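You operate a simulated robot arm through the tools that you are given. There is no shell and no other tool. Be economical: measure what you need, move in short steps, check, and stop when the job is done.

You run a simulated robot arm. Do the job below in one go: nothing can be reset, and whatever is moved stays where it is left.

JOB
Spin-test the red table's black-sealed bearing, put it in the tray the display names and switch the tester off.
Fine: Switch it on, seat the bearing on the turntable, press RUN.

It is judged by the outcome, as a careful person would: the job done as asked, and still so three seconds after it is handed in. It fails if anything else is knocked over, pushed out of place, dropped, spilled or broken.

ROBOT AND FRAMES
A 6-joint arm with a two-finger parallel gripper, fixed in place. Base frame: the origin is at the foot of the arm, x ahead of it, y to its left, z up; the work surface is at about z = 0. Readings come in m, rad, newtons and seconds.
With the tool pointing down near the work surface it reaches from about 0.18 to 0.46 m from the base axis. Its first joint turns from -1.222 to 1.222 rad. Payload 1.9 kg.
The tool frame sits at the grasp point between the pads (the TCP): z along the fingers, y along the line on which they close. The tips reach 0.023 m beyond it. Largest opening 0.094 m; finger width 0.038, thickness 0.01; the body of the gripper, 0.054 by 0.096 m, starts 0.039 m behind the TCP.
Orientation is told as [roll, pitch, yaw] about the base's x, y, z axes, in that order, counted from this pose: with the fingers straight down and closing along the base's y, the tool's x points along the base's -x, its y along +y and its z along -z.

CONTROLS
- The arm moves only by the tool apply_moves. Its argument "commands" is a list that holds one entry, the list of rows, each a list of 7 numbers: the shift along the tool's x, y, z in m, then the turn, a rotation vector about the tool's x, y, z in rad, then the closure, from 0 (fully open) to 1 (shut). In form: [[[dx, dy, dz, wx, wy, wz, jaw], ...]]. A call has 1 to 10 rows; each row shifts and turns the commanded pose from where the row before left it, along the tool's axes as they then stand. Rows are played at 5 a second. More than 0.05 m and 0.15 rad between two rows, or a gripper value outside its range, and nothing of the call is played. Where a pose cannot be reached the arm comes as near as it can. A force on the tool above 40 N (or 10 N above the force at the start of the call, whichever is more), or a blocked arm, ends the call early, and 0.2 s more pass. The fingers move at their own pace (about 0.108 m/s each) and stop on an object; they squeeze with about 36 N. The grip force told is the motor's: it shows also when the fingers shut on nothing. Time passes only in rows, and 0.2 s behind the last, so rows that do not move let the fingers close. The reply holds the time, the measured pose of the TCP, the force on the tool along the base axes, the opening and the grip force, in the units named above and with some noise, and new pictures: "pictures" is both (left out), scene, wrist or none.
- Cameras (640 x 400 px; columns grow to the right, rows downward): "scene" is fixed at [0.0627, 0.3124, 0.4386]; the picture's right is [-0.73, -0.68, 0.00], its down [-0.29, 0.31, -0.90] and it looks along [0.62, -0.66, -0.43] (base axes); focal length 280 px, centre (320, 200). "wrist" rides on the gripper at [-0.039, 0, -0.044] in the tool frame; the picture's right is [0.00, -1.00, 0.00], its down [0.97, 0.00, -0.24] and it looks along [0.24, 0.00, 0.97] (tool axes); focal length 218 px, centre (320, 200). There is no depth. A picture from a camera that has moved, and an enlarged one, comes with that camera's place and axes in the base frame and with its lens.
- close_up(camera, box): a new picture of the part [left, top, right, bottom] of that camera's present view, enlarged. It takes no simulated time.
- job_done(): hands the job in; it is judged then, once.

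Work in short steps. Places have to be worked out from the pictures, the camera data and where the tool is seen: move nearer, look again, correct. Check each grasp and each placing, and mend what went wrong. You have 120 turns and 150 pictures in all, those below and enlarged ones among them. Open the gripper and draw the arm clear of the work before you hand the job in, unless the task says otherwise; then end with one line.

The tools are called after ">>>" by a JSON object that holds its "api" and its "payload". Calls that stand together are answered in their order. apply_moves: Moves the arm, as the interface text tells. Its arguments: {"type":"object","properties":{"commands":{"type":"array","items":{"type":"array","items":{"type":"array","items":{"type":"number"}}}},"pictures":{"type":"string","enum":["both","scene","wrist","none"]}},"required":["commands"]} The other tools are called the same way: close_up (camera, box) takes an enlarged picture of a part of a camera's view; job_done () hands the job in.

At the start:

```text
t: 0.0
tcp_pos: [0.3277, -0.0089, 0.3502]
ee_rot: [0.0, -0.002, -0.003]
wrist_force: [-0.1, 0.0, -0.3]
width: 0.0938
grasp_force: 0.1
```

scene: 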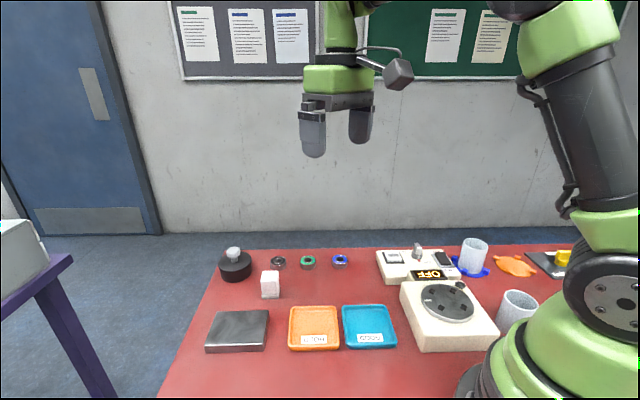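
wrist: 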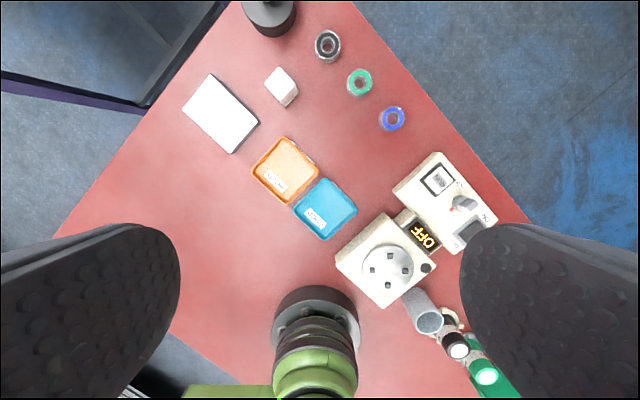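

The pictures show three bearings, two trays, and a tester with a display reading OFF. I'll enlarge the key parts.

>>> {"api": "close_up", "payload": {"camera": "scene", "box": [360, 230, 520, 330]}}

>>> {"api": "close_up", "payload": {"camera": "wrist", "box": [320, 140, 512, 320]}}

>>> {"api": "close_up", "payload": {"camera": "scene", "box": [200, 240, 400, 360]}}

>>> {"api": "close_up", "payload": {"camera": "wrist", "box": [240, 0, 440, 140]}}

```text
4.00 times, centred on (440, 280) of scene
camera zoom: at [0.0627, 0.3124, 0.4386], right [-0.73, -0.68, 0.0], down [-0.29, 0.31, -0.9], along [0.62, -0.66, -0.43], focal length 1118 px, centre (-160, -120)
```

zoom: 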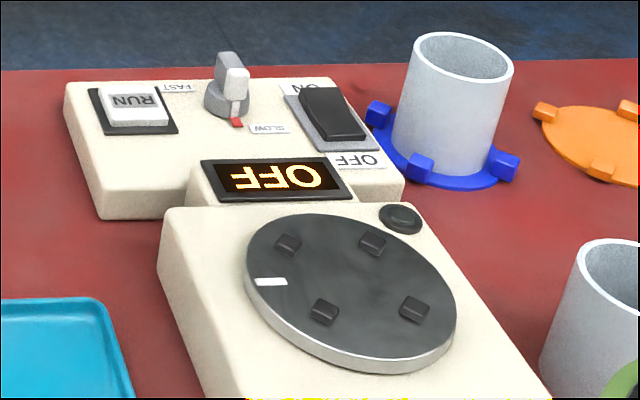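

```text
2.22 times, centred on (416, 230) of wrist
camera zoom: at [0.3641, -0.0091, 0.3951], right [0.0, -1.0, 0.0], down [-0.97, 0.0, 0.24], along [-0.24, 0.0, -0.97], focal length 485 px, centre (107, 133)
```

zoom: 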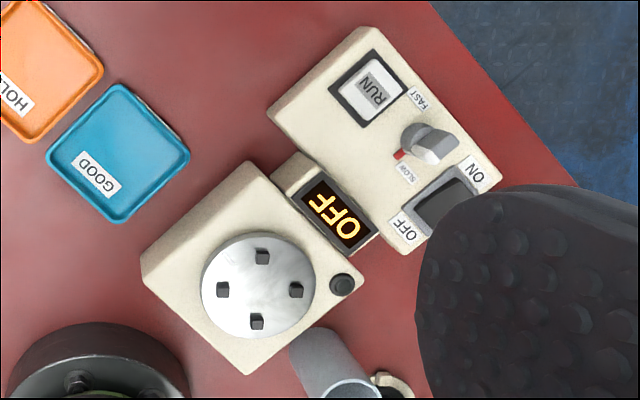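

```text
3.20 times, centred on (300, 300) of scene
camera zoom: at [0.0627, 0.3124, 0.4386], right [-0.73, -0.68, 0.0], down [-0.29, 0.31, -0.9], along [0.62, -0.66, -0.43], focal length 894 px, centre (384, -120)
```

zoom: 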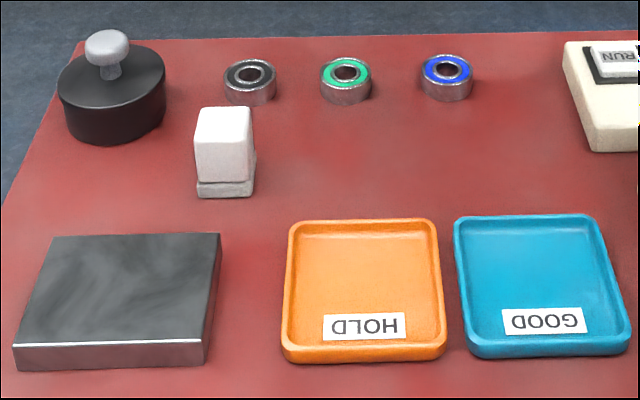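

```text
2.86 times, centred on (340, 70) of wrist
camera zoom: at [0.3641, -0.0091, 0.3951], right [0.0, -1.0, 0.0], down [-0.97, 0.0, 0.24], along [-0.24, 0.0, -0.97], focal length 624 px, centre (263, 571)
```

zoom: 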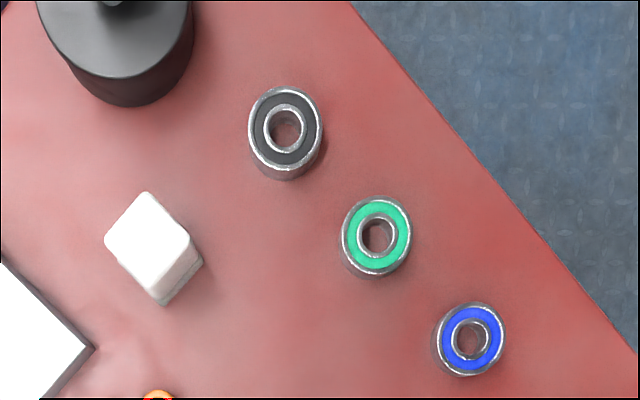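

The black bearing is near (0.515, -0.022), which is out of vertical reach and will need a tilted tool. The rocker is near (0.21, -0.256), with its ON end outward at about (0.226, -0.266). I'll close the fingers and swing over the switch, staying high.

>>> {"api": "apply_moves", "payload": {"commands": [[[0, -0.041, 0.017, 0, 0, 0.121, 1], [0, -0.041, 0.017, 0, 0, 0.121, 1], [0, -0.041, 0.017, 0, 0, 0.121, 1], [0, -0.041, 0.017, 0, 0, 0.121, 1], [0, -0.041, 0.017, 0, 0, 0.121, 1], [0, -0.041, 0.017, 0, 0, 0.121, 1], [0, -0.041, 0.017, 0, 0, 0.121, 1], [0, 0, 0, 0, 0, 0, 1]]]}}

```text
t: 1.8
tcp_pos: [0.2273, -0.2684, 0.2304]
ee_rot: [0.0, -0.001, -0.851]
wrist_force: [0.4, 0.5, 0.6]
width: 0.0001
grasp_force: 35.7
camera wrist: at [0.2513, -0.2982, 0.2749], right [-0.75, -0.66, 0.0], down [-0.64, 0.73, 0.24], along [-0.16, 0.18, -0.97], focal length 218 px, centre (320, 200)
```

scene: 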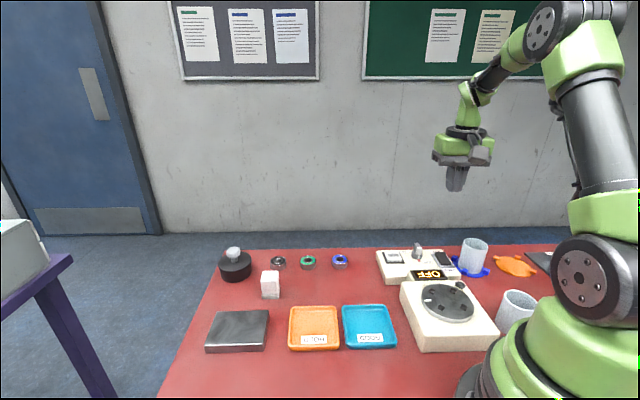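
wrist: 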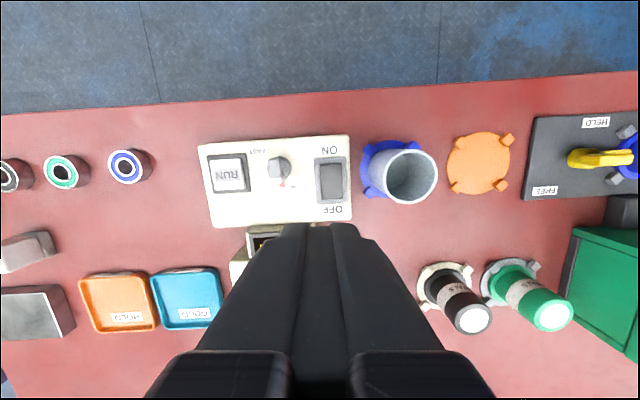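

Combining both views, the panel top is at about z 0.03 and the ON end of the rocker at about (0.226, -0.286). I'll shift over it and descend to roughly 2 cm above.

>>> {"api": "apply_moves", "payload": {"commands": [[[-0.0144, -0.0126, 0.03, 0, 0, 0, 1], [0, 0, 0.045, 0, 0, 0, 1], [0, 0, 0.045, 0, 0, 0, 1], [0, 0, 0.025, 0, 0, 0, 1], [0, 0, 0, 0, 0, 0, 1]]]}}

>>> {"api": "close_up", "payload": {"camera": "scene", "box": [370, 210, 530, 310]}}

```text
t: 3.0
tcp_pos: [0.2292, -0.2882, 0.0866]
ee_rot: [0.0, 0.0, -0.848]
wrist_force: [-0.4, -0.6, 0.6]
width: 0.0
grasp_force: 35.8
camera wrist: at [0.2533, -0.3181, 0.132], right [-0.75, -0.66, 0.0], down [-0.64, 0.73, 0.24], along [-0.16, 0.18, -0.97], focal length 218 px, centre (320, 200)
```

scene: 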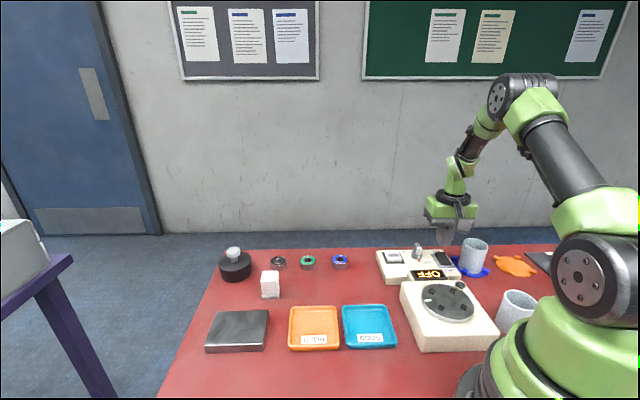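
wrist: 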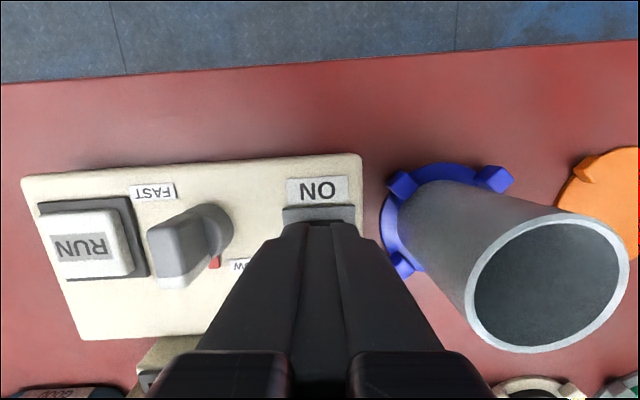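

```text
4.00 times, centred on (450, 260) of scene
camera zoom: at [0.0627, 0.3124, 0.4386], right [-0.73, -0.68, 0.0], down [-0.29, 0.31, -0.9], along [0.62, -0.66, -0.43], focal length 1118 px, centre (-200, -40)
```

zoom: 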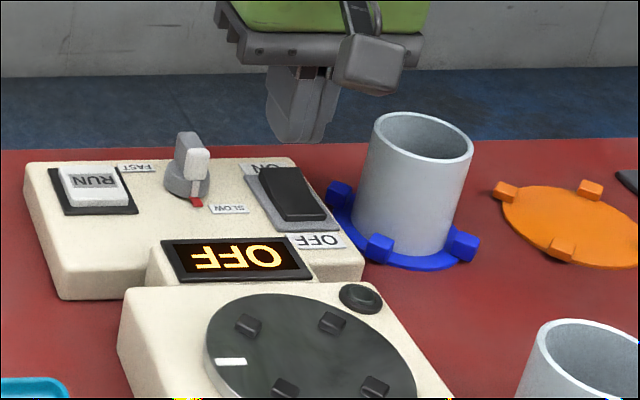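

The tip sits about 4 mm inside the rocker's raised ON end and is lined up sideways. I'll press down gradually; the force limit will stop the call if needed.

>>> {"api": "apply_moves", "payload": {"commands": [[[0, 0, 0.015, 0, 0, 0, 1], [0, 0, 0.005, 0, 0, 0, 1], [0, 0, 0.003, 0, 0, 0, 1], [0, 0, 0.003, 0, 0, 0, 1], [0, 0, 0.003, 0, 0, 0, 1]]]}}

>>> {"api": "close_up", "payload": {"camera": "scene", "box": [370, 210, 530, 310]}}

```text
t: 4.2
tcp_pos: [0.2264, -0.2895, 0.0609]
ee_rot: [0.001, 0.001, -0.849]
wrist_force: [-1.9, -0.7, 5.0]
width: 0.0001
grasp_force: 36.8
stopped in row 5: the force on the tool passed its limit (the readings are from after the stop); the commanded pose is now the measured one
camera wrist: at [0.2524, -0.3183, 0.1052], right [-0.75, -0.66, 0.0], down [-0.64, 0.73, 0.24], along [-0.16, 0.18, -0.97], focal length 218 px, centre (320, 200)
```

scene: 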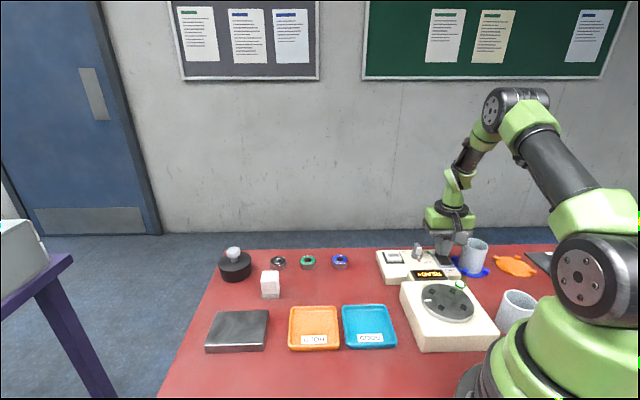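
wrist: 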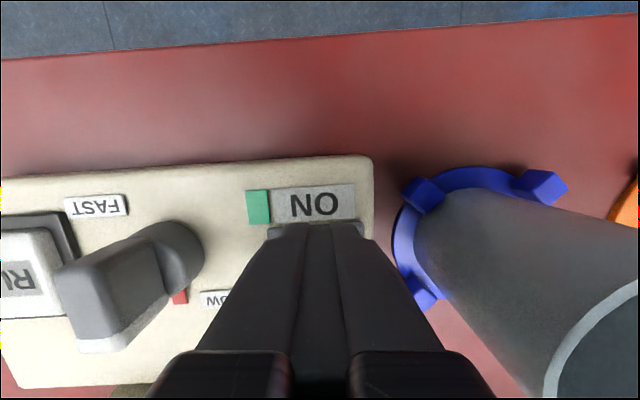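

```text
4.00 times, centred on (450, 260) of scene
camera zoom: at [0.0627, 0.3124, 0.4386], right [-0.73, -0.68, 0.0], down [-0.29, 0.31, -0.9], along [0.62, -0.66, -0.43], focal length 1118 px, centre (-200, -40)
```

zoom: 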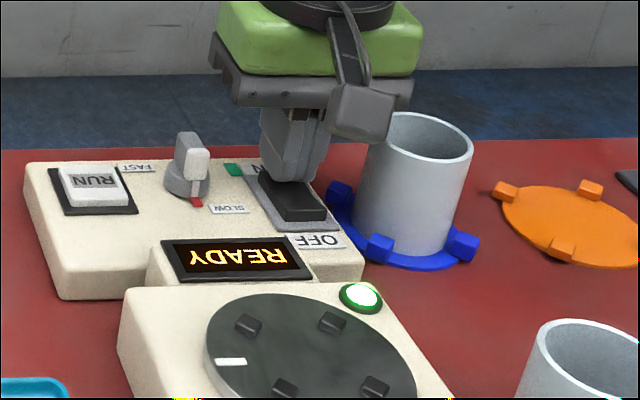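

The display reads READY and the lamp is green. I'll lift straight up, then move over the turntable to measure it.

>>> {"api": "apply_moves", "payload": {"commands": [[[0, 0, -0.03, 0, 0, 0, 1], [0, 0, -0.05, 0, 0, 0, 1], [0, 0, -0.05, 0, 0, 0, 1], [0.03, 0.014, -0.02, 0, 0, 0, 1], [0.03, 0.014, 0, 0, 0, 0, 0], [0.03, 0.014, 0, 0, 0, 0, 0], [0.03, 0.014, 0, 0, 0, 0, 0], [0, 0, 0, 0, 0, 0, 0], [0, 0, 0, 0, 0, 0, 0]]]}}

>>> {"api": "close_up", "payload": {"camera": "wrist", "box": [220, 140, 420, 265]}}

```text
t: 6.2
tcp_pos: [0.1901, -0.1621, 0.2119]
ee_rot: [0.001, -0.001, -0.849]
wrist_force: [0.4, 0.4, 0.0]
width: 0.0942
grasp_force: 0.0
camera wrist: at [0.2141, -0.1917, 0.2568], right [-0.75, -0.66, 0.0], down [-0.64, 0.73, 0.24], along [-0.16, 0.18, -0.97], focal length 218 px, centre (320, 200)
```

scene: 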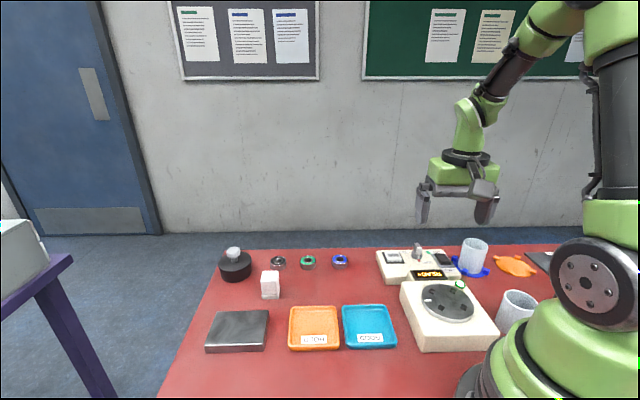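
wrist: 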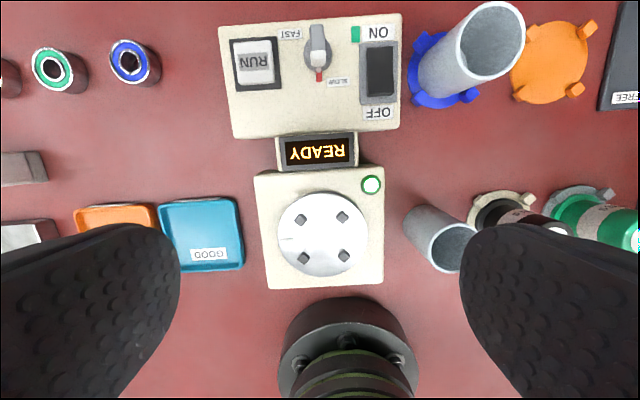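

```text
3.20 times, centred on (320, 202) of wrist
camera zoom: at [0.2141, -0.1917, 0.2568], right [-0.75, -0.66, 0.0], down [-0.64, 0.73, 0.24], along [-0.16, 0.18, -0.97], focal length 698 px, centre (320, 192)
```

zoom: 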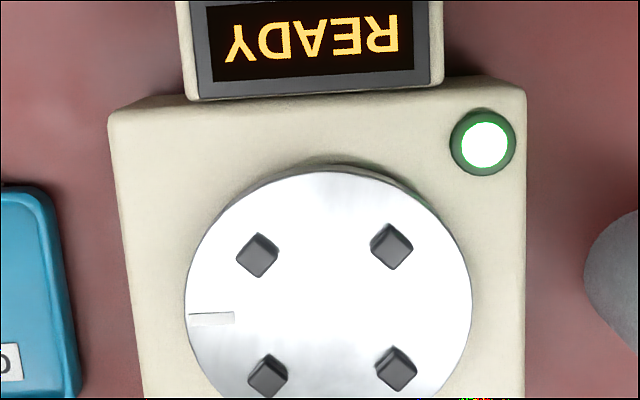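

The turntable centre is near (0.154, -0.127). Its four pegs leave roughly a 0.047 m inner gap, and the fingers at yaw -0.85 fit between them. Next I'll go and look at the black bearing from closer.

>>> {"api": "apply_moves", "payload": {"commands": [[[-0.0046, 0.0359, 0, 0, 0, -0.116, 0], [-0.0087, 0.0352, 0, 0, 0, -0.116, 0], [-0.0127, 0.034, 0, 0, 0, -0.116, 0], [-0.0166, 0.0322, 0, 0, 0, -0.116, 0], [-0.0202, 0.0301, 0, 0, 0, -0.116, 0], [-0.0235, 0.0276, 0, 0, 0, -0.116, 0], [-0.0265, 0.0247, 0, 0, 0, -0.116, 0], [0, 0, 0, 0, 0, 0, 0]]], "pictures": "wrist"}}

```text
t: 8.0
tcp_pos: [0.4011, -0.0191, 0.2089]
ee_rot: [0.001, 0.0, -0.036]
wrist_force: [-0.2, -0.2, -0.3]
width: 0.0939
grasp_force: 0.2
camera wrist: at [0.4387, -0.0208, 0.2543], right [-0.03, -1.0, 0.0], down [-0.97, 0.03, 0.24], along [-0.24, 0.01, -0.97], focal length 218 px, centre (320, 200)
```

wrist: 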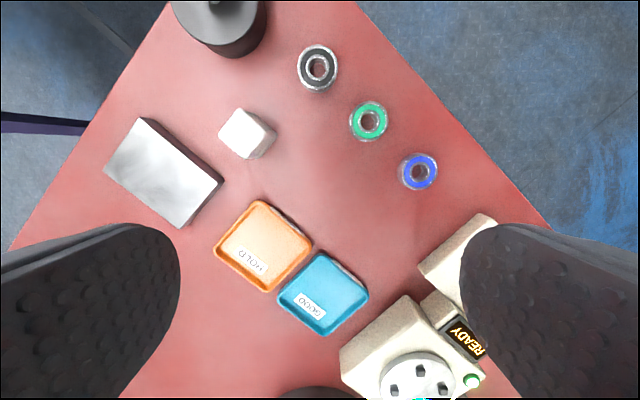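

The black bearing's centre is at (0.514, -0.0216), with the block and pot leaving enough clearance on its left. I'll tilt the tool outward by 0.4 rad, set the opening to about 52 mm, and approach to z ≈ 0.12.

>>> {"api": "apply_moves", "payload": {"commands": [[[0, 0, 0, 0, -0.133, 0, 0.45], [0, 0, 0, 0, -0.133, 0, 0.45], [0, 0, 0, 0, -0.134, 0, 0.45], [-0.0206, 0, 0.0413, 0, 0, 0, 0.45], [-0.0206, 0, 0.0413, 0, 0, 0, 0.45], [-0.0206, 0, 0.0413, 0, 0, 0, 0.45], [0, 0, 0, 0, 0, 0, 0.45]]]}}

```text
t: 9.6
tcp_pos: [0.5045, -0.0215, 0.1177]
ee_rot: [0.0, -0.401, -0.036]
wrist_force: [0.1, 0.3, -0.5]
width: 0.0515
grasp_force: 0.0
camera wrist: at [0.5222, -0.023, 0.1747], right [-0.04, -1.0, 0.0], down [-0.99, 0.04, -0.16], along [0.16, -0.01, -0.99], focal length 218 px, centre (320, 200)
```

scene: 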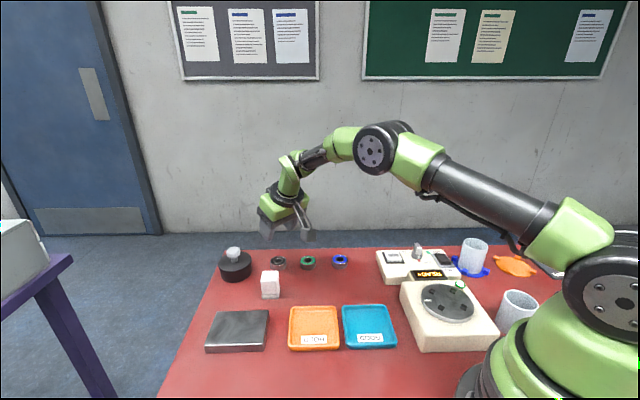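
wrist: 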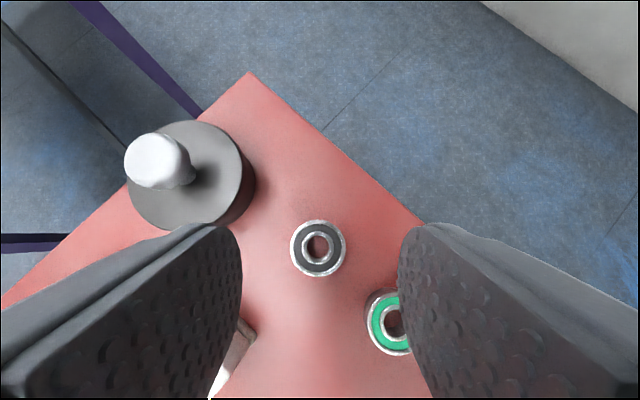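

The bearing checks out at (0.513, -0.0218) with a diameter of about 40 mm, midway between the fingers. I'll descend to z ≈ 0.06 and look again.

>>> {"api": "apply_moves", "payload": {"commands": [[[0.0078, 0, 0.0281, 0, 0, 0, 0.45], [0.0079, 0, 0.0282, 0, 0, 0, 0.45], [0, 0, 0, 0, 0, 0, 0.45]]]}}

>>> {"api": "close_up", "payload": {"camera": "scene", "box": [210, 210, 370, 310]}}

```text
t: 10.4
tcp_pos: [0.513, -0.0233, 0.0616]
ee_rot: [0.0, -0.401, -0.038]
wrist_force: [0.0, 0.2, -0.4]
width: 0.0517
grasp_force: 0.0
camera wrist: at [0.5301, -0.0251, 0.1189], right [-0.04, -1.0, 0.0], down [-0.99, 0.04, -0.16], along [0.16, -0.01, -0.99], focal length 218 px, centre (320, 200)
```

scene: 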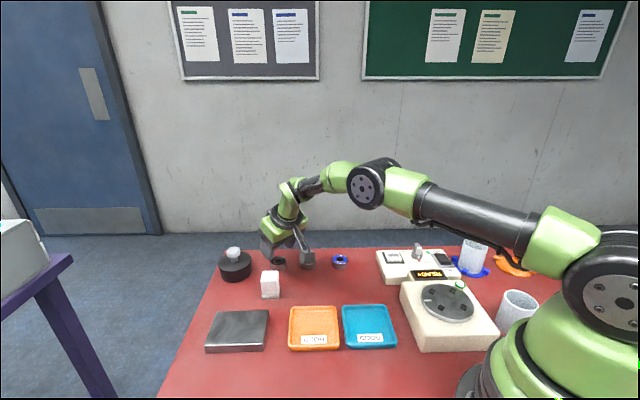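
wrist: 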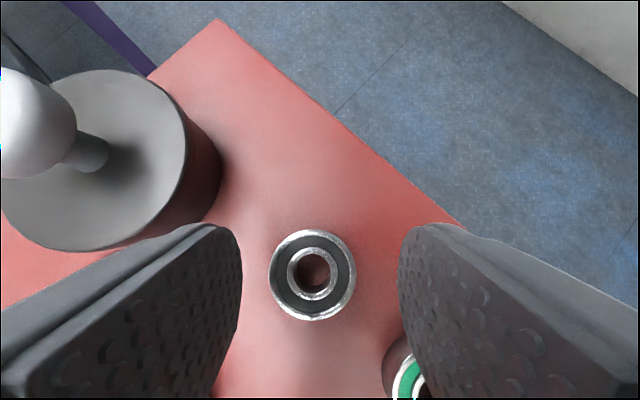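

```text
4.00 times, centred on (290, 260) of scene
camera zoom: at [0.0627, 0.3124, 0.4386], right [-0.73, -0.68, 0.0], down [-0.29, 0.31, -0.9], along [0.62, -0.66, -0.43], focal length 1118 px, centre (440, -40)
```

zoom: 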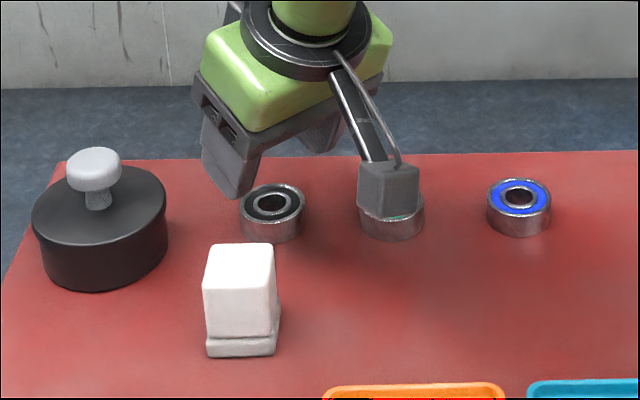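

The bearing is 2.5 mm left of the grip centre, so I'll shift by that while going down to z ≈ 0.028.

>>> {"api": "apply_moves", "payload": {"commands": [[[0.005, 0.0025, 0.01, 0, 0, 0, 0.45], [0.005, 0, 0.011, 0, 0, 0, 0.45], [0.004, 0, 0.0085, 0, 0, 0, 0.45], [0, 0, 0, 0, 0, 0, 0.45]]]}}

>>> {"api": "close_up", "payload": {"camera": "scene", "box": [230, 220, 330, 282]}}

```text
t: 11.4
tcp_pos: [0.5108, -0.0208, 0.0295]
ee_rot: [0.0, -0.402, -0.036]
wrist_force: [0.3, -0.4, -0.3]
width: 0.0516
grasp_force: 0.1
camera wrist: at [0.529, -0.0219, 0.0859], right [-0.04, -1.0, 0.0], down [-0.99, 0.04, -0.16], along [0.16, -0.01, -0.99], focal length 218 px, centre (320, 200)
```

scene: 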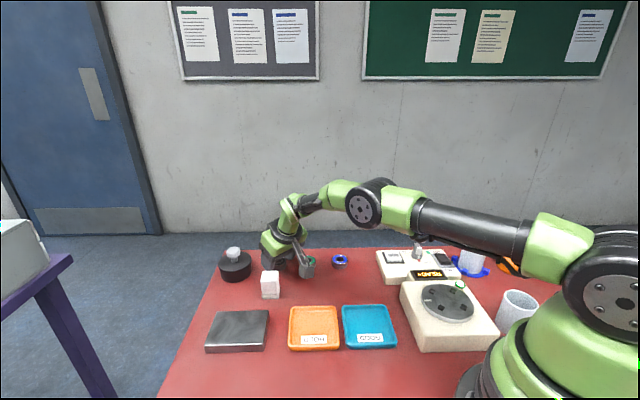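
wrist: 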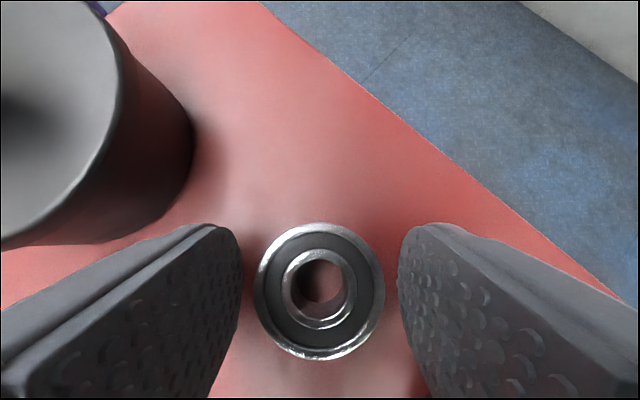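

```text
6.40 times, centred on (280, 251) of scene
camera zoom: at [0.0627, 0.3124, 0.4386], right [-0.73, -0.68, 0.0], down [-0.29, 0.31, -0.9], along [0.62, -0.66, -0.43], focal length 1789 px, centre (576, -126)
```

zoom: 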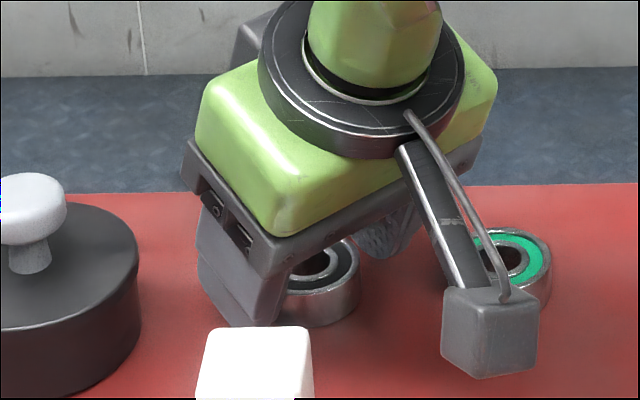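

The bearing is centred between the pads. I'll go 3 mm lower and close.

>>> {"api": "apply_moves", "payload": {"commands": [[[0.0012, 0.0005, 0.0028, 0, 0, 0, 0.45], [0, 0, 0, 0, 0, 0, 0.7], [0, 0, 0, 0, 0, 0, 0.8], [0, 0, 0, 0, 0, 0, 0.8]]]}}

>>> {"api": "close_up", "payload": {"camera": "scene", "box": [230, 220, 330, 282]}}

```text
t: 12.4
tcp_pos: [0.5127, -0.0216, 0.0286]
ee_rot: [-0.001, -0.407, -0.035]
wrist_force: [2.0, 0.2, 25.5]
width: 0.0386
grasp_force: 35.9
camera wrist: at [0.5299, -0.0213, 0.0856], right [-0.04, -1.0, 0.0], down [-0.99, 0.04, -0.16], along [0.16, -0.01, -0.99], focal length 218 px, centre (320, 200)
```

scene: 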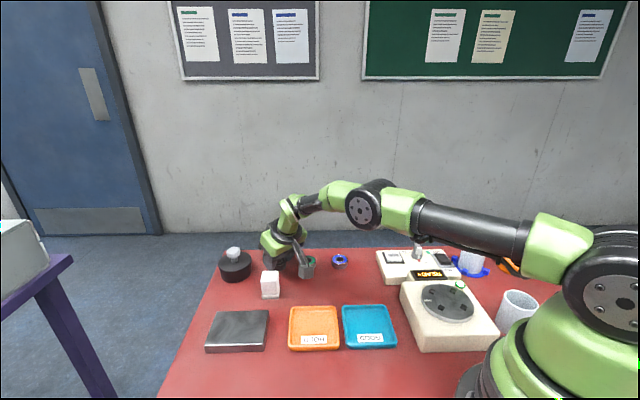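
wrist: 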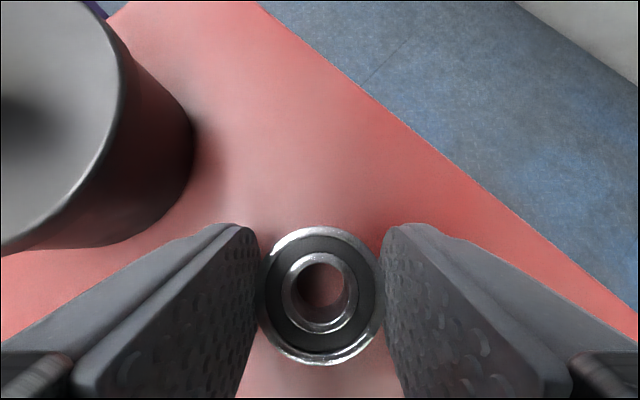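

```text
6.40 times, centred on (280, 251) of scene
camera zoom: at [0.0626, 0.3124, 0.4386], right [-0.73, -0.68, 0.0], down [-0.29, 0.31, -0.9], along [0.62, -0.66, -0.43], focal length 1789 px, centre (576, -126)
```

zoom: 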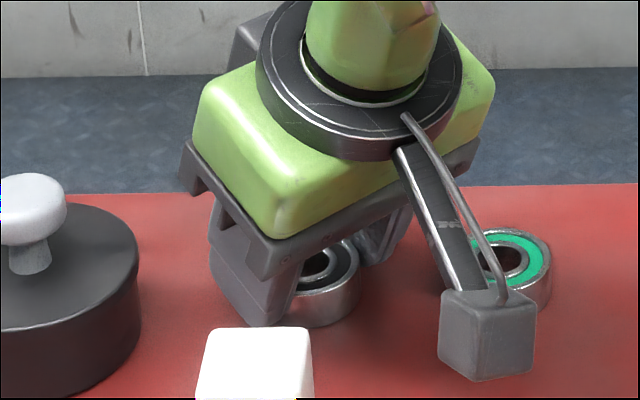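

The bearing is gripped at 38.6 mm with the tips just touching the table. I'll lift it straight up.

>>> {"api": "apply_moves", "payload": {"commands": [[[-0.004, 0, -0.0092, 0, 0, 0, 0.8], [-0.0156, 0, -0.0368, 0, 0, 0, 0.8], [-0.0156, 0, -0.0368, 0, 0, 0, 0.8], [0, 0, 0, 0, 0, 0, 0.8]]]}}

>>> {"api": "close_up", "payload": {"camera": "scene", "box": [210, 200, 370, 300]}}

```text
t: 13.4
tcp_pos: [0.5102, -0.0184, 0.1162]
ee_rot: [0.0, -0.399, -0.036]
wrist_force: [-0.7, -0.1, -0.8]
width: 0.0384
grasp_force: 35.7
camera wrist: at [0.528, -0.0198, 0.1721], right [-0.04, -1.0, 0.0], down [-0.99, 0.04, -0.16], along [0.16, -0.01, -0.99], focal length 218 px, centre (320, 200)
```

scene: 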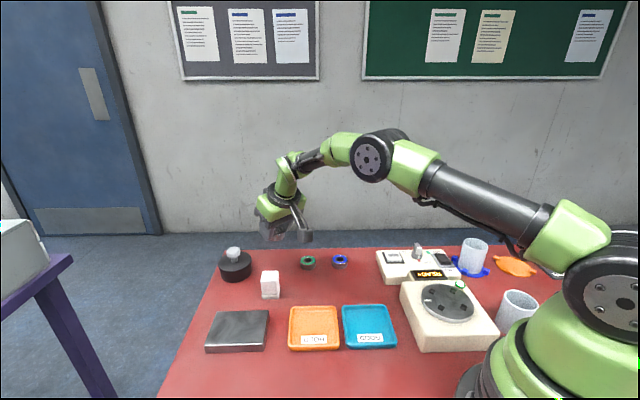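
wrist: 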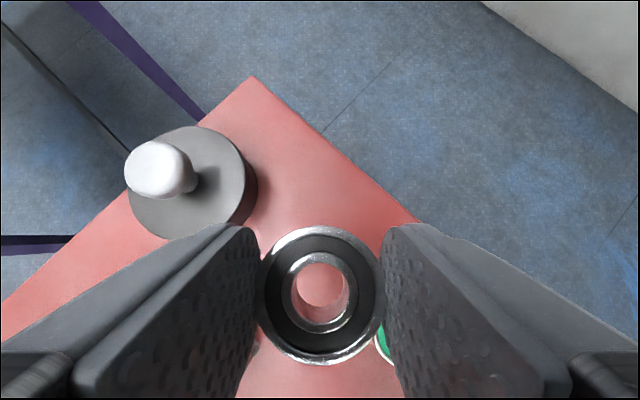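

```text
4.00 times, centred on (290, 250) of scene
camera zoom: at [0.0627, 0.3124, 0.4386], right [-0.73, -0.68, 0.0], down [-0.29, 0.31, -0.9], along [0.62, -0.66, -0.43], focal length 1118 px, centre (440, 0)
```

zoom: 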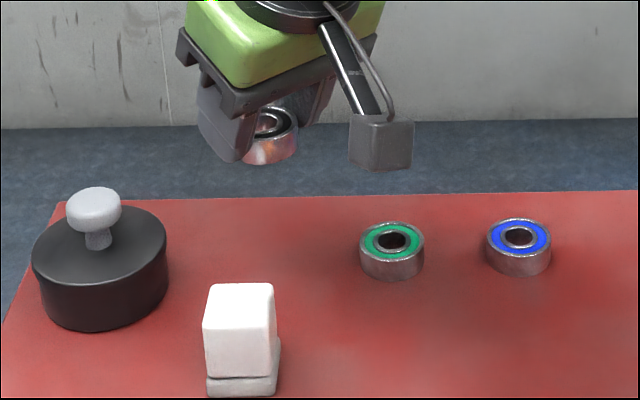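

The bearing is lifted level and nothing else has moved. The turntable needs a vertical tool, so I'll set the bearing down on the free area near (0.395, -0.035) and regrasp it vertically.

>>> {"api": "apply_moves", "payload": {"commands": [[[0.0353, -0.007, -0.0149, 0, 0, 0, 0.8], [0.0353, -0.007, -0.0149, 0, 0, 0, 0.8], [0.0353, -0.006, -0.0149, 0, 0, 0, 0.8], [0.0156, 0, 0.0368, 0, 0, 0, 0.8], [0.008, 0, 0.0184, 0, 0, 0, 0.8], [0, 0, 0, 0, 0, 0, 0.8]]]}}

```text
t: 14.8
tcp_pos: [0.3961, -0.0367, 0.0676]
ee_rot: [0.004, -0.4, -0.036]
wrist_force: [-0.3, 0.7, -0.8]
width: 0.0383
grasp_force: 35.9
out of reach, approached as far as the arm can: row 5
camera wrist: at [0.4133, -0.038, 0.1243], right [-0.03, -1.0, 0.0], down [-0.99, 0.03, -0.16], along [0.16, 0.0, -0.99], focal length 218 px, centre (320, 200)
```

scene: 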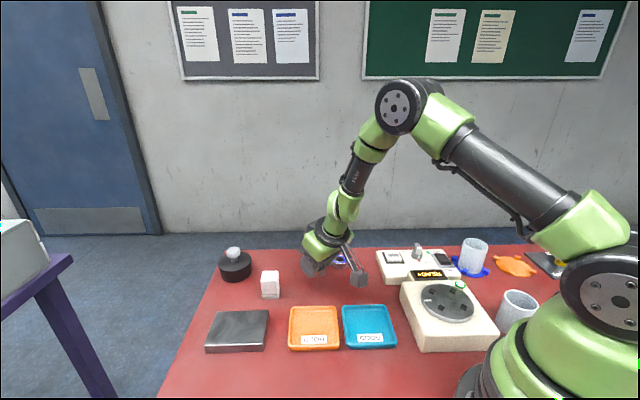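
wrist: 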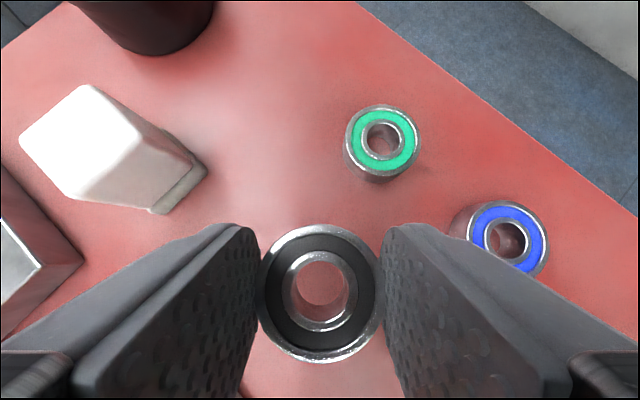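

Tilt 0.4 can't be reached low down at this radius. I'll move out to about (0.432, -0.016), which is clear of the green bearing and the block, and try lowering there.

>>> {"api": "apply_moves", "payload": {"commands": [[[-0.02, 0.011, -0.0025, 0, 0, 0, 0.8], [-0.02, 0.011, -0.0025, 0, 0, 0, 0.8], [0.008, 0, 0.0184, 0, 0, 0, 0.8], [0.006, 0, 0.0138, 0, 0, 0, 0.8], [0, 0, 0, 0, 0, 0, 0.8]]]}}

```text
t: 16.0
tcp_pos: [0.4146, -0.0213, 0.0425]
ee_rot: [0.0, -0.403, -0.037]
wrist_force: [-0.1, 0.2, -1.3]
width: 0.0386
grasp_force: 36.0
out of reach, approached as far as the arm can: row 1, 2
camera wrist: at [0.4317, -0.0219, 0.0992], right [-0.04, -1.0, 0.0], down [-0.99, 0.04, -0.16], along [0.16, -0.01, -0.99], focal length 218 px, centre (320, 200)
```

scene: 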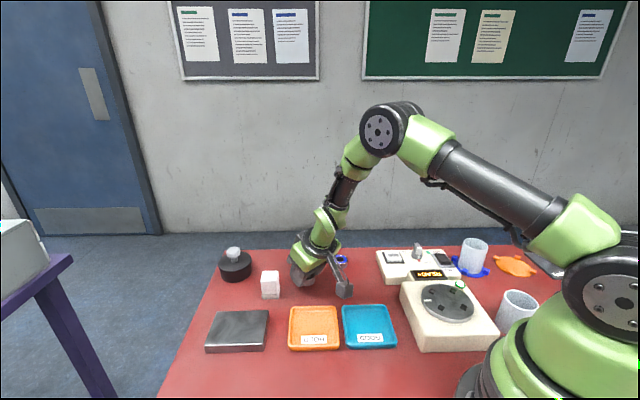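
wrist: 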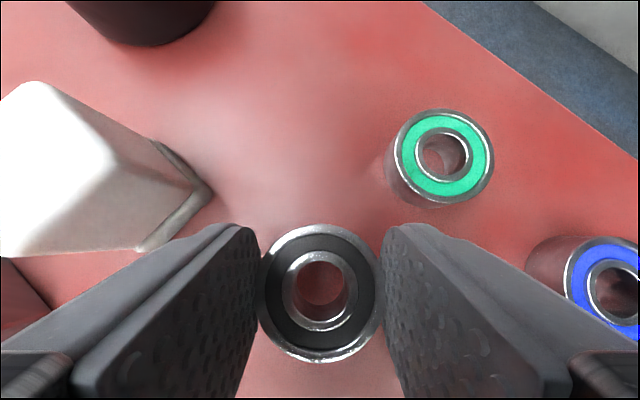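

It reached z 0.0425 at x ≈ 0.415 with clear space around. I'll lower the last 13 mm to the table.

>>> {"api": "apply_moves", "payload": {"commands": [[[0.0007, 0, 0.0068, 0, 0, 0, 0.8], [0.0007, 0, 0.0045, 0, 0, 0, 0.8], [0.0005, 0, 0.0025, 0, 0, 0, 0.8], [0, 0, 0, 0, 0, 0, 0.8]]], "pictures": "scene"}}

>>> {"api": "close_up", "payload": {"camera": "scene", "box": [250, 220, 370, 295]}}

```text
t: 17.0
tcp_pos: [0.4186, -0.0217, 0.0286]
ee_rot: [0.0, -0.401, -0.038]
wrist_force: [0.0, 0.0, 1.1]
width: 0.0383
grasp_force: 36.0
```

scene: 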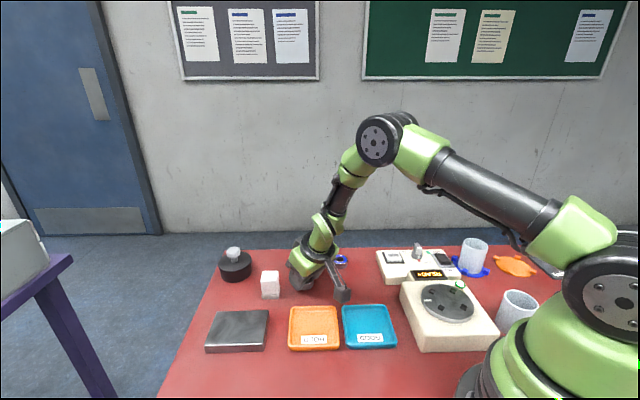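

```text
5.33 times, centred on (310, 258) of scene
camera zoom: at [0.0627, 0.3124, 0.4386], right [-0.73, -0.68, 0.0], down [-0.29, 0.31, -0.9], along [0.62, -0.66, -0.43], focal length 1491 px, centre (373, -107)
```

zoom: 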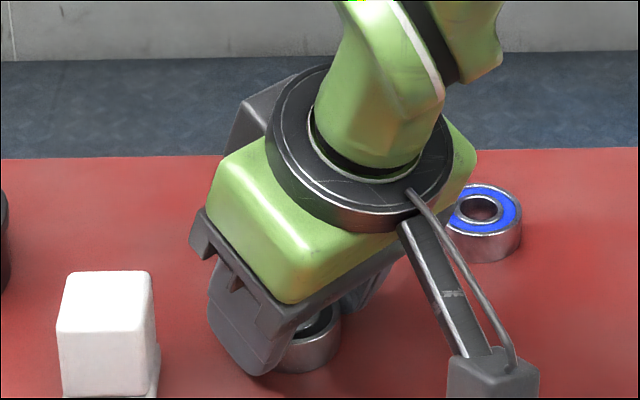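

The height matches the pick height and contact has started, so the bearing is on the table. I'll open a little, rise straight up and return the tool to vertical.

>>> {"api": "apply_moves", "payload": {"commands": [[[0, 0, 0, 0, 0, 0, 0.47], [0, 0, 0, 0, 0, 0, 0.47], [-0.0117, 0, -0.0276, 0, 0, 0, 0.47], [-0.0117, 0, -0.0276, 0, 0, 0, 0.47], [0, 0, -0.02, 0, 0.133, 0, 0.47], [0, 0, 0, 0, 0.133, 0, 0.47], [0, 0, 0, 0, 0.135, 0, 0.47], [0, 0, 0, 0, 0, 0, 0.47]]]}}

```text
t: 18.8
tcp_pos: [0.4123, -0.0193, 0.1077]
ee_rot: [0.0, 0.001, -0.035]
wrist_force: [-0.4, -0.5, -0.4]
width: 0.0499
grasp_force: 0.0
camera wrist: at [0.45, -0.0208, 0.1527], right [-0.04, -1.0, 0.0], down [-0.97, 0.03, 0.24], along [-0.24, 0.01, -0.97], focal length 218 px, centre (320, 200)
```

scene: 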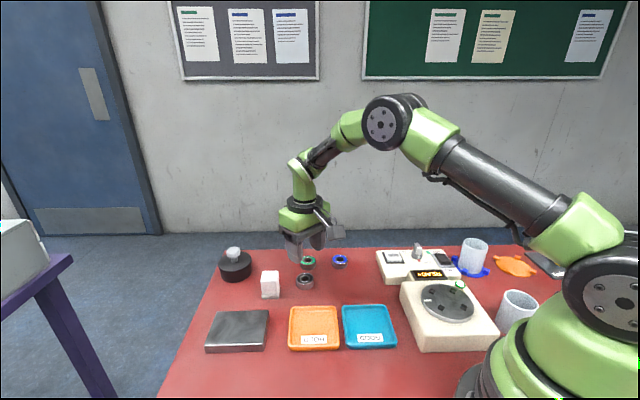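
wrist: 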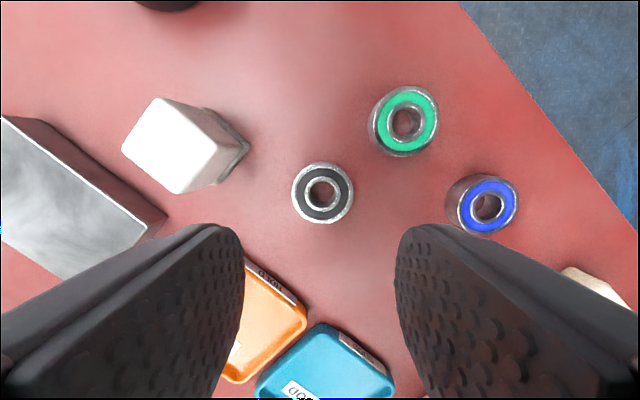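

The bearing sits flat at (0.420, -0.021) and everything else is undisturbed. I'll descend vertically and grip only its upper half, with the tips about 7.5 mm above the table so they clear the turntable pegs later.

>>> {"api": "apply_moves", "payload": {"commands": [[[-0.0075, -0.0016, 0.03, 0, 0, 0, 0.47], [0, 0, 0.03, 0, 0, 0, 0.47], [0, 0, 0.0172, 0, 0, 0, 0.47], [0, 0, 0, 0, 0, 0, 0.47]]]}}

>>> {"api": "close_up", "payload": {"camera": "scene", "box": [250, 220, 370, 295]}}

```text
t: 19.8
tcp_pos: [0.4184, -0.0202, 0.0307]
ee_rot: [0.001, 0.0, -0.037]
wrist_force: [-0.7, -0.9, 0.1]
width: 0.0498
grasp_force: 0.0
camera wrist: at [0.4557, -0.0228, 0.0759], right [-0.04, -1.0, 0.0], down [-0.97, 0.04, 0.24], along [-0.24, 0.01, -0.97], focal length 218 px, centre (320, 200)
```

scene: 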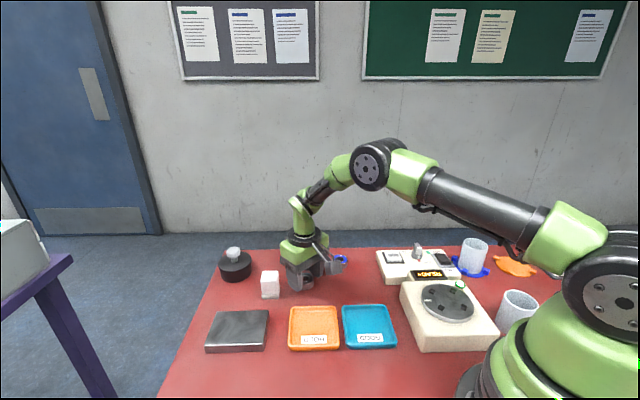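
wrist: 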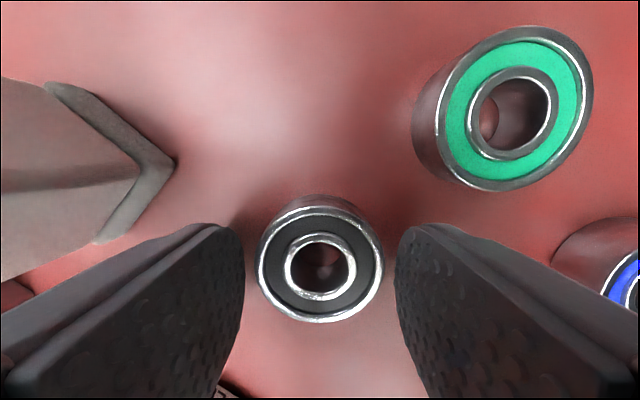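

```text
5.33 times, centred on (310, 258) of scene
camera zoom: at [0.0627, 0.3124, 0.4386], right [-0.73, -0.68, 0.0], down [-0.29, 0.31, -0.9], along [0.62, -0.66, -0.43], focal length 1491 px, centre (373, -107)
```

zoom: 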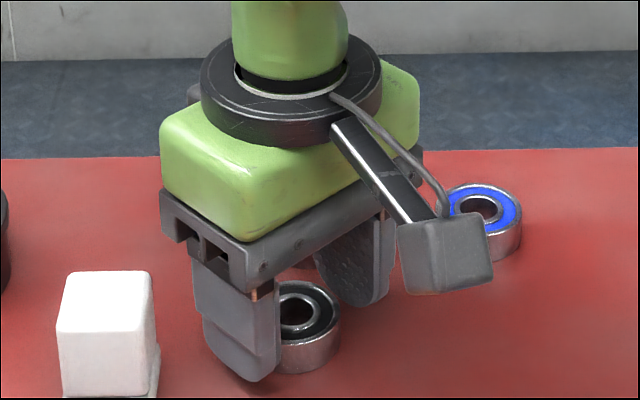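

The bearing is centred between the pads and the tip height is right. I'll close and lift.

>>> {"api": "apply_moves", "payload": {"commands": [[[0, 0, 0, 0, 0, 0, 0.7], [0, 0, 0, 0, 0, 0, 0.8], [0, 0, 0, 0, 0, 0, 0.8], [0, 0, -0.03, 0, 0, 0, 0.8], [0, 0, -0.045, 0, 0, 0, 0.8], [0, 0, -0.045, 0, 0, 0, 0.8], [0, 0, 0, 0, 0, 0, 0.8]]]}}

>>> {"api": "close_up", "payload": {"camera": "scene", "box": [250, 170, 370, 245]}}

```text
t: 21.4
tcp_pos: [0.4208, -0.0223, 0.1503]
ee_rot: [0.001, 0.0, -0.037]
wrist_force: [0.7, 0.2, -1.5]
width: 0.0386
grasp_force: 36.2
camera wrist: at [0.4578, -0.0229, 0.195], right [-0.04, -1.0, 0.0], down [-0.97, 0.04, 0.24], along [-0.24, 0.01, -0.97], focal length 218 px, centre (320, 200)
```

scene: 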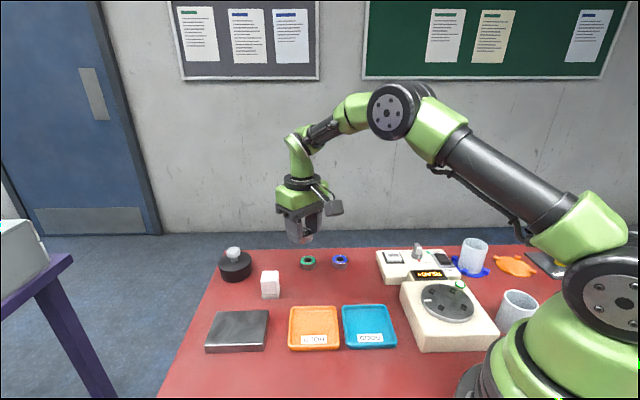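
wrist: 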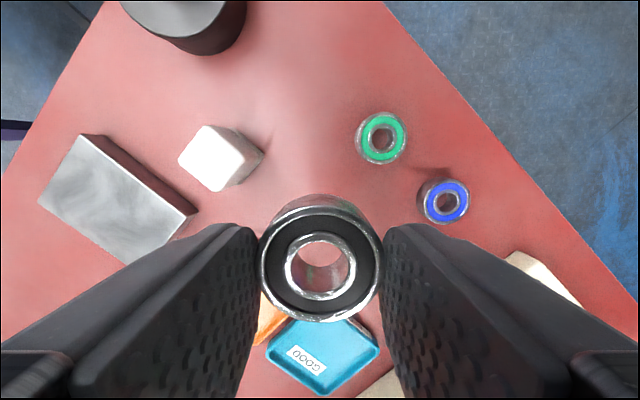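

```text
5.33 times, centred on (310, 208) of scene
camera zoom: at [0.0627, 0.3124, 0.4386], right [-0.73, -0.68, 0.0], down [-0.29, 0.31, -0.9], along [0.62, -0.66, -0.43], focal length 1491 px, centre (373, 160)
```

zoom: 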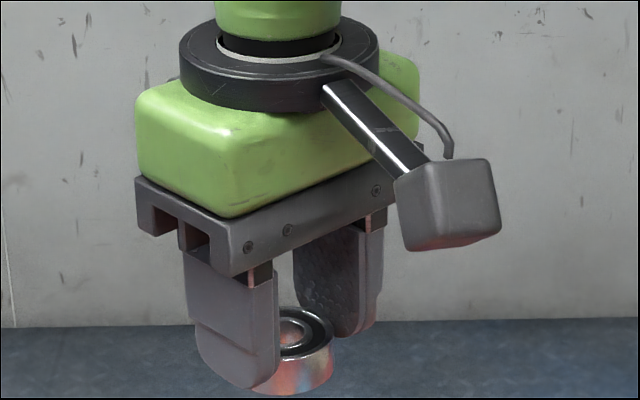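

The bearing is held level with its lower half below the tips. I'll carry it over next to the turntable at z ≈ 0.19, with yaw -0.85.

>>> {"api": "apply_moves", "payload": {"commands": [[[0.0283, -0.0183, -0.005, 0, 0, 0.1015, 0.8], [0.0262, -0.021, -0.005, 0, 0, 0.1015, 0.8], [0.024, -0.0236, -0.005, 0, 0, 0.1015, 0.8], [0.0214, -0.0259, -0.005, 0, 0, 0.1015, 0.8], [0.0187, -0.0279, -0.005, 0, 0, 0.1015, 0.8], [0.0158, -0.0297, -0.005, 0, 0, 0.1015, 0.8], [0.0127, -0.0311, -0.005, 0, 0, 0.1015, 0.8], [0.0095, -0.0322, -0.005, 0, 0, 0.1015, 0.8], [0, 0, 0, 0, 0, 0, 0.8]]]}}

>>> {"api": "close_up", "payload": {"camera": "scene", "box": [385, 255, 525, 355]}}

```text
t: 23.4
tcp_pos: [0.1864, -0.1601, 0.191]
ee_rot: [0.0, -0.002, -0.851]
wrist_force: [0.4, -0.1, -0.4]
width: 0.0386
grasp_force: 35.8
camera wrist: at [0.2116, -0.1893, 0.2362], right [-0.75, -0.66, 0.0], down [-0.64, 0.73, 0.24], along [-0.16, 0.18, -0.97], focal length 218 px, centre (320, 200)
```

scene: 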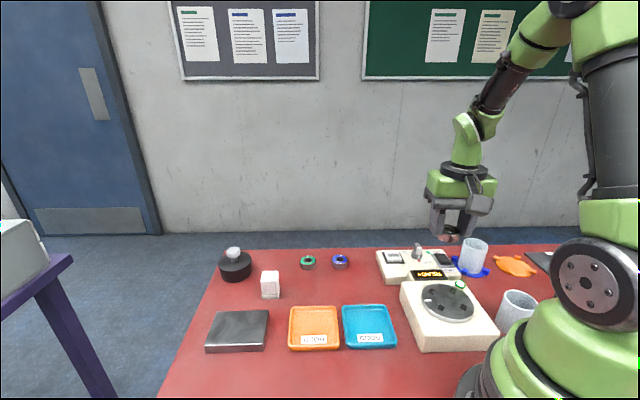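
wrist: 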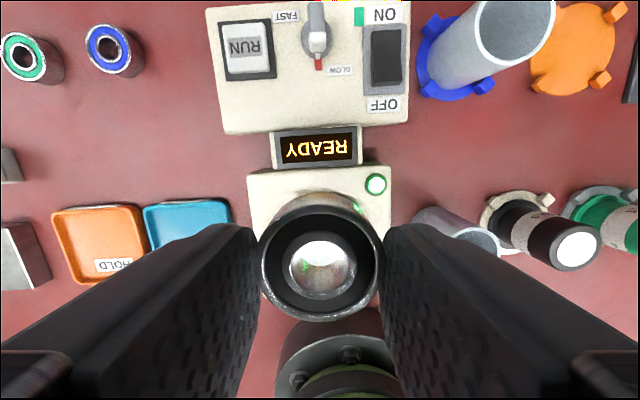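

```text
4.00 times, centred on (455, 305) of scene
camera zoom: at [0.0627, 0.3124, 0.4386], right [-0.73, -0.68, 0.0], down [-0.29, 0.31, -0.9], along [0.62, -0.66, -0.43], focal length 1118 px, centre (-220, -220)
```

zoom: 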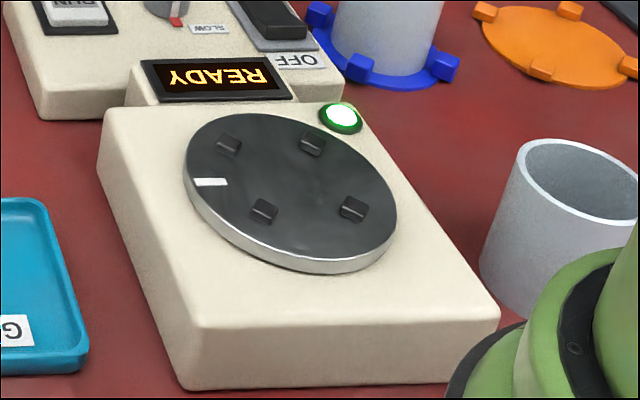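

Triangulating from both cameras gives a turntable centre of about (0.1555, -0.128), peg tops at z ≈ 0.058 and a seat at about 0.053. I'll move above it at z 0.13 and check.

>>> {"api": "apply_moves", "payload": {"commands": [[[0.022, -0.0012, 0.02, 0, 0, 0, 0.8], [0.0223, -0.0011, 0.02, 0, 0, 0, 0.8], [0, 0, 0.02, 0, 0, 0, 0.8], [0, 0, 0, 0, 0, 0, 0.8]]]}}

>>> {"api": "close_up", "payload": {"camera": "scene", "box": [385, 225, 525, 325]}}

```text
t: 24.4
tcp_pos: [0.1553, -0.1271, 0.1297]
ee_rot: [0.0, 0.002, -0.848]
wrist_force: [-1.1, 1.1, -0.7]
width: 0.0383
grasp_force: 36.3
camera wrist: at [0.1807, -0.1565, 0.1764], right [-0.75, -0.66, 0.0], down [-0.64, 0.73, 0.24], along [-0.16, 0.18, -0.97], focal length 218 px, centre (320, 200)
```

scene: 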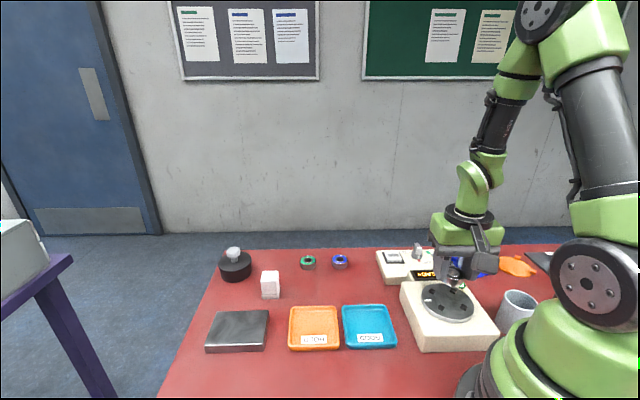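
wrist: 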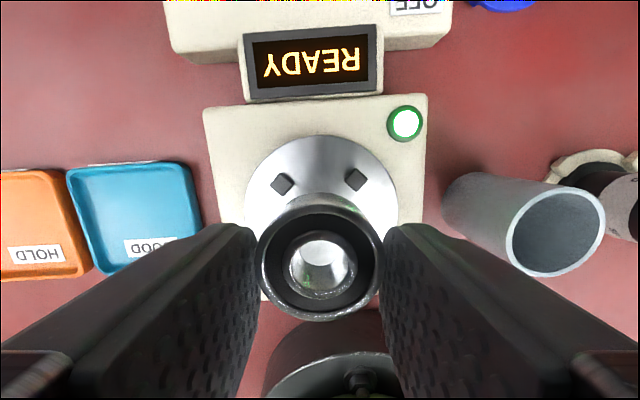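

```text
4.00 times, centred on (455, 275) of scene
camera zoom: at [0.0627, 0.3124, 0.4386], right [-0.73, -0.68, 0.0], down [-0.29, 0.31, -0.9], along [0.62, -0.66, -0.43], focal length 1118 px, centre (-220, -100)
```

zoom: 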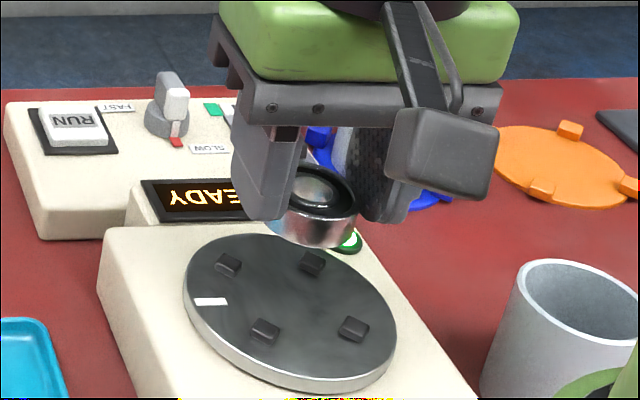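

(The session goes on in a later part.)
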